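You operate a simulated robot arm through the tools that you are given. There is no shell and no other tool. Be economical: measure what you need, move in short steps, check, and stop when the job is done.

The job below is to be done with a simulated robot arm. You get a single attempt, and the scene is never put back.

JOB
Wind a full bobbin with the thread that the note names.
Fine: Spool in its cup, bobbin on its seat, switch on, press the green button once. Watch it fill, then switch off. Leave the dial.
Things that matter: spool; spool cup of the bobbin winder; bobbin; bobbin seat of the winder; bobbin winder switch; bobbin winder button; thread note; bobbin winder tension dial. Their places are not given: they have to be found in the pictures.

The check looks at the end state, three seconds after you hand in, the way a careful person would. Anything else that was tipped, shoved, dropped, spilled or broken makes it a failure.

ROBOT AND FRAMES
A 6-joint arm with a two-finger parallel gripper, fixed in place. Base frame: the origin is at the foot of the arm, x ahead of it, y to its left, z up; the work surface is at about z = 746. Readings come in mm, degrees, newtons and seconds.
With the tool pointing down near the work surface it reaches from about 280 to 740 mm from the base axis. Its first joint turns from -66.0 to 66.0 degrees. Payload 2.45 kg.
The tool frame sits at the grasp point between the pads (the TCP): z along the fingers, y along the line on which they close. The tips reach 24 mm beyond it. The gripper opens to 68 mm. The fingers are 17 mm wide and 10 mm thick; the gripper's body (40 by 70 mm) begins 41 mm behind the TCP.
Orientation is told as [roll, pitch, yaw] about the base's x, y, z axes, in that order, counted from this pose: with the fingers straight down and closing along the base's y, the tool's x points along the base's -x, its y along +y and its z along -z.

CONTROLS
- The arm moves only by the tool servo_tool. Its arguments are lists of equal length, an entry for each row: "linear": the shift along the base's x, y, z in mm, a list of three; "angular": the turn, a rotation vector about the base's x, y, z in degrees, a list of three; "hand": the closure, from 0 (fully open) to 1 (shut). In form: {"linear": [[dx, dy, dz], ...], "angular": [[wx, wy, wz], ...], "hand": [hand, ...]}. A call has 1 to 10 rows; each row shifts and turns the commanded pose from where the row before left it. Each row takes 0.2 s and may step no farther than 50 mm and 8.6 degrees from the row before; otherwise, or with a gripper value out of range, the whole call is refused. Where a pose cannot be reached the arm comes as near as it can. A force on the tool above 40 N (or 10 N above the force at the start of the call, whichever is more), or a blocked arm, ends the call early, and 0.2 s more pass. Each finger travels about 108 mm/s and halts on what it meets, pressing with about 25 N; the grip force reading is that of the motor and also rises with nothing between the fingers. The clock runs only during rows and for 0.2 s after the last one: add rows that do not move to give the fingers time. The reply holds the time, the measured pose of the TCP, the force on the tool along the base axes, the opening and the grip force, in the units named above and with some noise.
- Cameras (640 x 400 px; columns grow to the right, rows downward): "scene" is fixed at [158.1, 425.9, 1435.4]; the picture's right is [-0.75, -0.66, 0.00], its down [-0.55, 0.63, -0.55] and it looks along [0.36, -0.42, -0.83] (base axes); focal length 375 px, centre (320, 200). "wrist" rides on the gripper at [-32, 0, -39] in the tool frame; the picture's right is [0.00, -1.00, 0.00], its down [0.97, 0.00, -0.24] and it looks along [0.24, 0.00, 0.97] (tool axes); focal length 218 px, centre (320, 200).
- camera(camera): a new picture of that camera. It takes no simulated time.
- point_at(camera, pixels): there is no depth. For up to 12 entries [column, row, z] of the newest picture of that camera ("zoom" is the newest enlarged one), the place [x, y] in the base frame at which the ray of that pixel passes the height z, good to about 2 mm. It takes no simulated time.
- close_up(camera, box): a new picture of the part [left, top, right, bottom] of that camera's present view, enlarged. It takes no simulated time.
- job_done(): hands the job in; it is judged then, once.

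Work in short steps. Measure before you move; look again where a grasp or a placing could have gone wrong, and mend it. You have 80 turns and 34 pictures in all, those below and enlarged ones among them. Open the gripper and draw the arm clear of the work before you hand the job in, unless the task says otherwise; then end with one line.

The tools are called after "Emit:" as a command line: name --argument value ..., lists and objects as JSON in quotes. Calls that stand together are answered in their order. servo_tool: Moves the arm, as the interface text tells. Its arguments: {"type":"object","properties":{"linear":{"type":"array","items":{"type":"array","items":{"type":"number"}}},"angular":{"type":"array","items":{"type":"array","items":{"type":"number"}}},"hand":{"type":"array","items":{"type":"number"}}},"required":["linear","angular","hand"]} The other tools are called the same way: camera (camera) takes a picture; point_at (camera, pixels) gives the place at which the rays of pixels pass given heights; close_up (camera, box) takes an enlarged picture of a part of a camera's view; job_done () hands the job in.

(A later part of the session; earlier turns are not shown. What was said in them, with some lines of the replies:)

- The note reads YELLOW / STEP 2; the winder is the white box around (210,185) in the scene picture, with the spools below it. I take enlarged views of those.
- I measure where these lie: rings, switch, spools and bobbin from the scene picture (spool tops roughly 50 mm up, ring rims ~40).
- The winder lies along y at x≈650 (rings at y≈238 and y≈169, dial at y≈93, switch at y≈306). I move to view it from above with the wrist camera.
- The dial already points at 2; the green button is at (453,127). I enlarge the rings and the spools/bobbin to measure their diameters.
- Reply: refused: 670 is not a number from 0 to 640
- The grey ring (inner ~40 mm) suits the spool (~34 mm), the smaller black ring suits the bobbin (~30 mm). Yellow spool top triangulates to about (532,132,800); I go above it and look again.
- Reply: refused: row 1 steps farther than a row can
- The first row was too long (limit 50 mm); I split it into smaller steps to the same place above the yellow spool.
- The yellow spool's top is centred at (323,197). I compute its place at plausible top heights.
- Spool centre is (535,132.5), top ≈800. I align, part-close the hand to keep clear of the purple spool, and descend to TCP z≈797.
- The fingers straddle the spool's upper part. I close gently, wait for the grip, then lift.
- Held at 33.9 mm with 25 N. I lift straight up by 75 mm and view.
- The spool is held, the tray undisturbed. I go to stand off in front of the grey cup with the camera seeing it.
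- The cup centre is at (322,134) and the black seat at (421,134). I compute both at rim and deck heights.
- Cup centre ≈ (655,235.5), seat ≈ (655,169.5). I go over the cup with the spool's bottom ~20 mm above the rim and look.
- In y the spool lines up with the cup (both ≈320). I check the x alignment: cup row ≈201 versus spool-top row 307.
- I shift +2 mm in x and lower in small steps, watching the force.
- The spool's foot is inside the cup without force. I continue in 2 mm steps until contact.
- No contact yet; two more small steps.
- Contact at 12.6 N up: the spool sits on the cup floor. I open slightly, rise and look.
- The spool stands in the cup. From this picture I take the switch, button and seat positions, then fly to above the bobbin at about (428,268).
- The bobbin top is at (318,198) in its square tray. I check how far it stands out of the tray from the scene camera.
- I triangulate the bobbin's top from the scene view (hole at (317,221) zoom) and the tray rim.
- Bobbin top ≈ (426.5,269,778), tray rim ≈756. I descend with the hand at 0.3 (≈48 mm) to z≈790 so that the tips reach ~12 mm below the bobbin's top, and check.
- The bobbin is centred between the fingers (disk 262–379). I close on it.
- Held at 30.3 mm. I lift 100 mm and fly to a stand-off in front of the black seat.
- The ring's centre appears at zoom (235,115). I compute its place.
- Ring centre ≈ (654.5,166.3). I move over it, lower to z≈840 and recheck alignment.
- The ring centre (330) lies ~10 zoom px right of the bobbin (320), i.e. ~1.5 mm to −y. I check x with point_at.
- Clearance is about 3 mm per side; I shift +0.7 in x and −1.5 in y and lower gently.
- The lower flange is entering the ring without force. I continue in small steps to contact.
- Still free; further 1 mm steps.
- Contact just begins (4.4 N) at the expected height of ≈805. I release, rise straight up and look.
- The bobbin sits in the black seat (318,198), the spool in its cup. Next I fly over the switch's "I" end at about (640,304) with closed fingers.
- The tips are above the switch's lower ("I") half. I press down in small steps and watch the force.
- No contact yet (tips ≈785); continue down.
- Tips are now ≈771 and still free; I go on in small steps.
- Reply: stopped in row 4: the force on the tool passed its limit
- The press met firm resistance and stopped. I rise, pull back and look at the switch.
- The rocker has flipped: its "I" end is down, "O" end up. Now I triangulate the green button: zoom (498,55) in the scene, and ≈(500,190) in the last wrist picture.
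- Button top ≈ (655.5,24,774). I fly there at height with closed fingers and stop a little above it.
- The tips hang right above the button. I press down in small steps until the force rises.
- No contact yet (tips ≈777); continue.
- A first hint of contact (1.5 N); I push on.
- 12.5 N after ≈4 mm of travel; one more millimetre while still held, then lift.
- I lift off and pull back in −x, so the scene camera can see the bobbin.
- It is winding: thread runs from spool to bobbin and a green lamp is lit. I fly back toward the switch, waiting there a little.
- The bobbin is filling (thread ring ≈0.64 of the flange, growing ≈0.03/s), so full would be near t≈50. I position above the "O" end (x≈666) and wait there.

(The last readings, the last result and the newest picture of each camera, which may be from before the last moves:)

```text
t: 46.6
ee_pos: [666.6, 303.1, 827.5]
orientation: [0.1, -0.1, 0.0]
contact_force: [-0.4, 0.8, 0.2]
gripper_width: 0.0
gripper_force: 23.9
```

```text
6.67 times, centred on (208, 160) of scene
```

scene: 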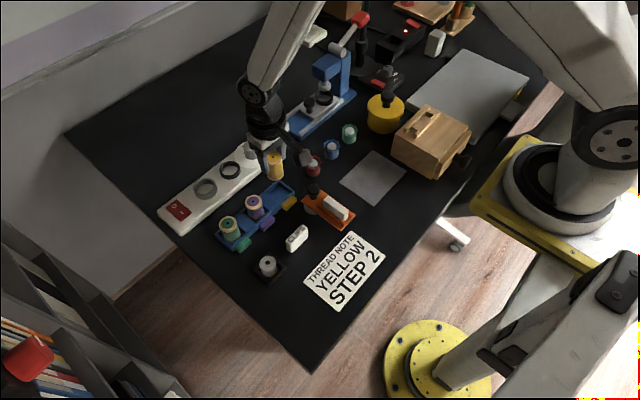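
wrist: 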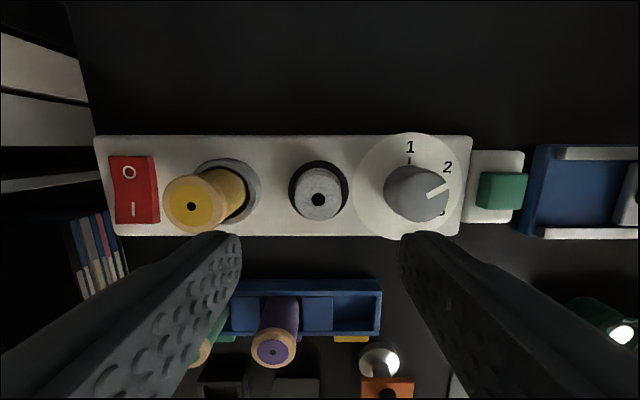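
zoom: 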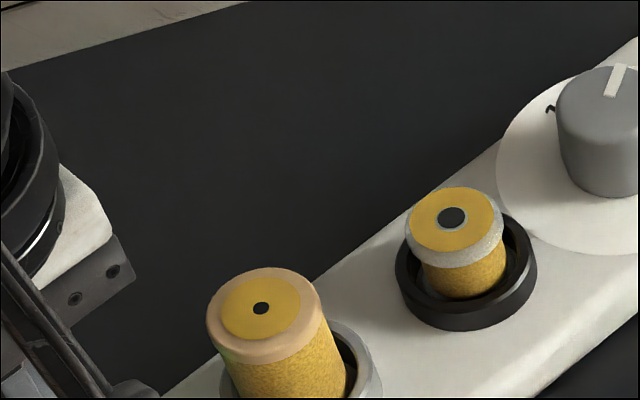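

The thread has parted and the bobbin is filled almost to the flange edge: full. I press the "O" end down in small steps.

Emit:
servo_tool --linear '[[0, 0, -10], [0, 0, -7], [0, 0, -3], [0, 0, -2], [0, 0, -2], [0, 0, -2], [0, 0, -2], [0, 0, -1.5], [0, 0, 0]]' --angular '[[0, 0, 0], [0, 0, 0], [0, 0, 0], [0, 0, 0], [0, 0, 0], [0, 0, 0], [0, 0, 0], [0, 0, 0], [0, 0, 0]]' --hand '[1, 1, 1, 1, 1, 1, 1, 1, 1]'

```text
t: 48.6
ee_pos: [666.6, 304.7, 799.5]
orientation: [0.1, -0.1, 0.0]
contact_force: [-0.2, 0.2, 0.1]
gripper_width: 0.0
gripper_force: 23.2
```

Tips ≈775, no contact; I continue as with the first press.

Emit:
servo_tool --linear '[[0, 0, -1.5], [0, 0, -1.5], [0, 0, -1.5], [0, 0, -1.5], [0, 0, 0]]' --angular '[[0, 0, 0], [0, 0, 0], [0, 0, 0], [0, 0, 0], [0, 0, 0]]' --hand '[1, 1, 1, 1, 1]'

```text
t: 49.8
ee_pos: [665.9, 303.9, 796.6]
orientation: [0.2, -0.3, 0.0]
contact_force: [-1.2, -3.7, 17.0]
gripper_width: 0.2
gripper_force: 23.3
```

17 N now; the first press went to the force limit, so I push a little more to be sure it flips.

Emit:
servo_tool --linear '[[0, 0, -1.5], [0, 0, -1.5], [0, 0, -1.5], [0, 0, 0]]' --angular '[[0, 0, 0], [0, 0, 0], [0, 0, 0], [0, 0, 0]]' --hand '[1, 1, 1, 1]'

```text
t: 50.5
ee_pos: [667.8, 305.5, 795.3]
orientation: [0.3, -0.6, 0.1]
contact_force: [-1.0, 0.2, 1.7]
gripper_width: 0.0
gripper_force: 23.2
stopped in row 3: the force on the tool passed its limit (the readings are from after the stop); the commanded pose is now the measured one
```

The limit was reached as in the first press. I rise, swing clear toward −x and away from the view, open the hand, and use the last picture on the whole winder.

Emit:
servo_tool --linear '[[0, 0, 15], [0, 0, 45], [0, 0, 45], [-40, 0, 25], [-40, 0, 25], [-40, 0, 20], [-40, -20, 20], [-40, -25, 0], [-40, -25, 0], [0, 0, 0]]' --angular '[[0, 0, 0], [0, 0, 0], [0, 0, 0], [0, 0, 0], [0, 0, 0], [0, 0, 0], [0, 0, 0], [0, 0, 0], [0, 0, 0], [0, 0, 0]]' --hand '[1, 1, 1, 1, 1, 0.5, 0, 0, 0, 0]'

Emit:
servo_tool --linear '[[0, -48, 0], [0, -48, 0], [0, -48, 0], [0, -48, 0], [0, 0, 0]]' --angular '[[0, 0, 0], [0, 0, 0], [0, 0, 0], [0, 0, 0], [0, 0, 0]]' --hand '[0, 0, 0, 0, 0]'

Emit:
close_up --camera "scene" --box '[145, 125, 289, 215]'

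```text
t: 52.7
ee_pos: [425.0, 236.0, 987.7]
orientation: [0.3, -0.5, 0.1]
contact_force: [0.0, -0.5, 0.7]
gripper_width: 67.8
gripper_force: 0.1
```

```text
t: 53.9
ee_pos: [429.7, 41.3, 985.4]
orientation: [0.3, -0.5, 0.0]
contact_force: [-0.3, -0.3, -1.0]
gripper_width: 68.0
gripper_force: 0.1
```

```text
4.44 times, centred on (217, 170) of scene
```

zoom: 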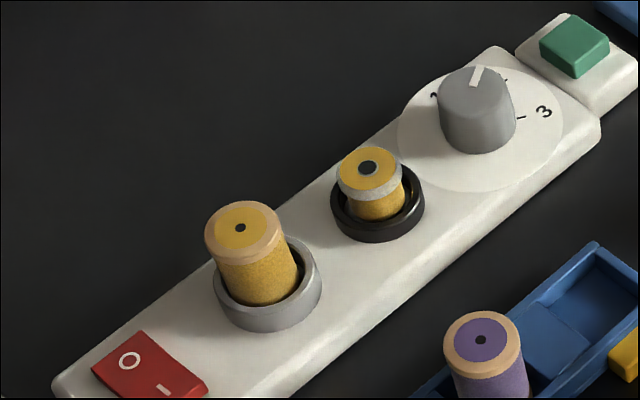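

The lamp is out, the rocker is back at off, the bobbin is full in its seat, the spool stands in its cup and the dial is untouched at 2; the arm is clear and open, so I hand in.

Emit:
job_done

```text
The job is handed in.
```

I wound a full bobbin with the yellow thread named on the note and handed the job in. The spool is in its cup, the bobbin is on its seat, the winder is switched off, and the dial is still at 2.
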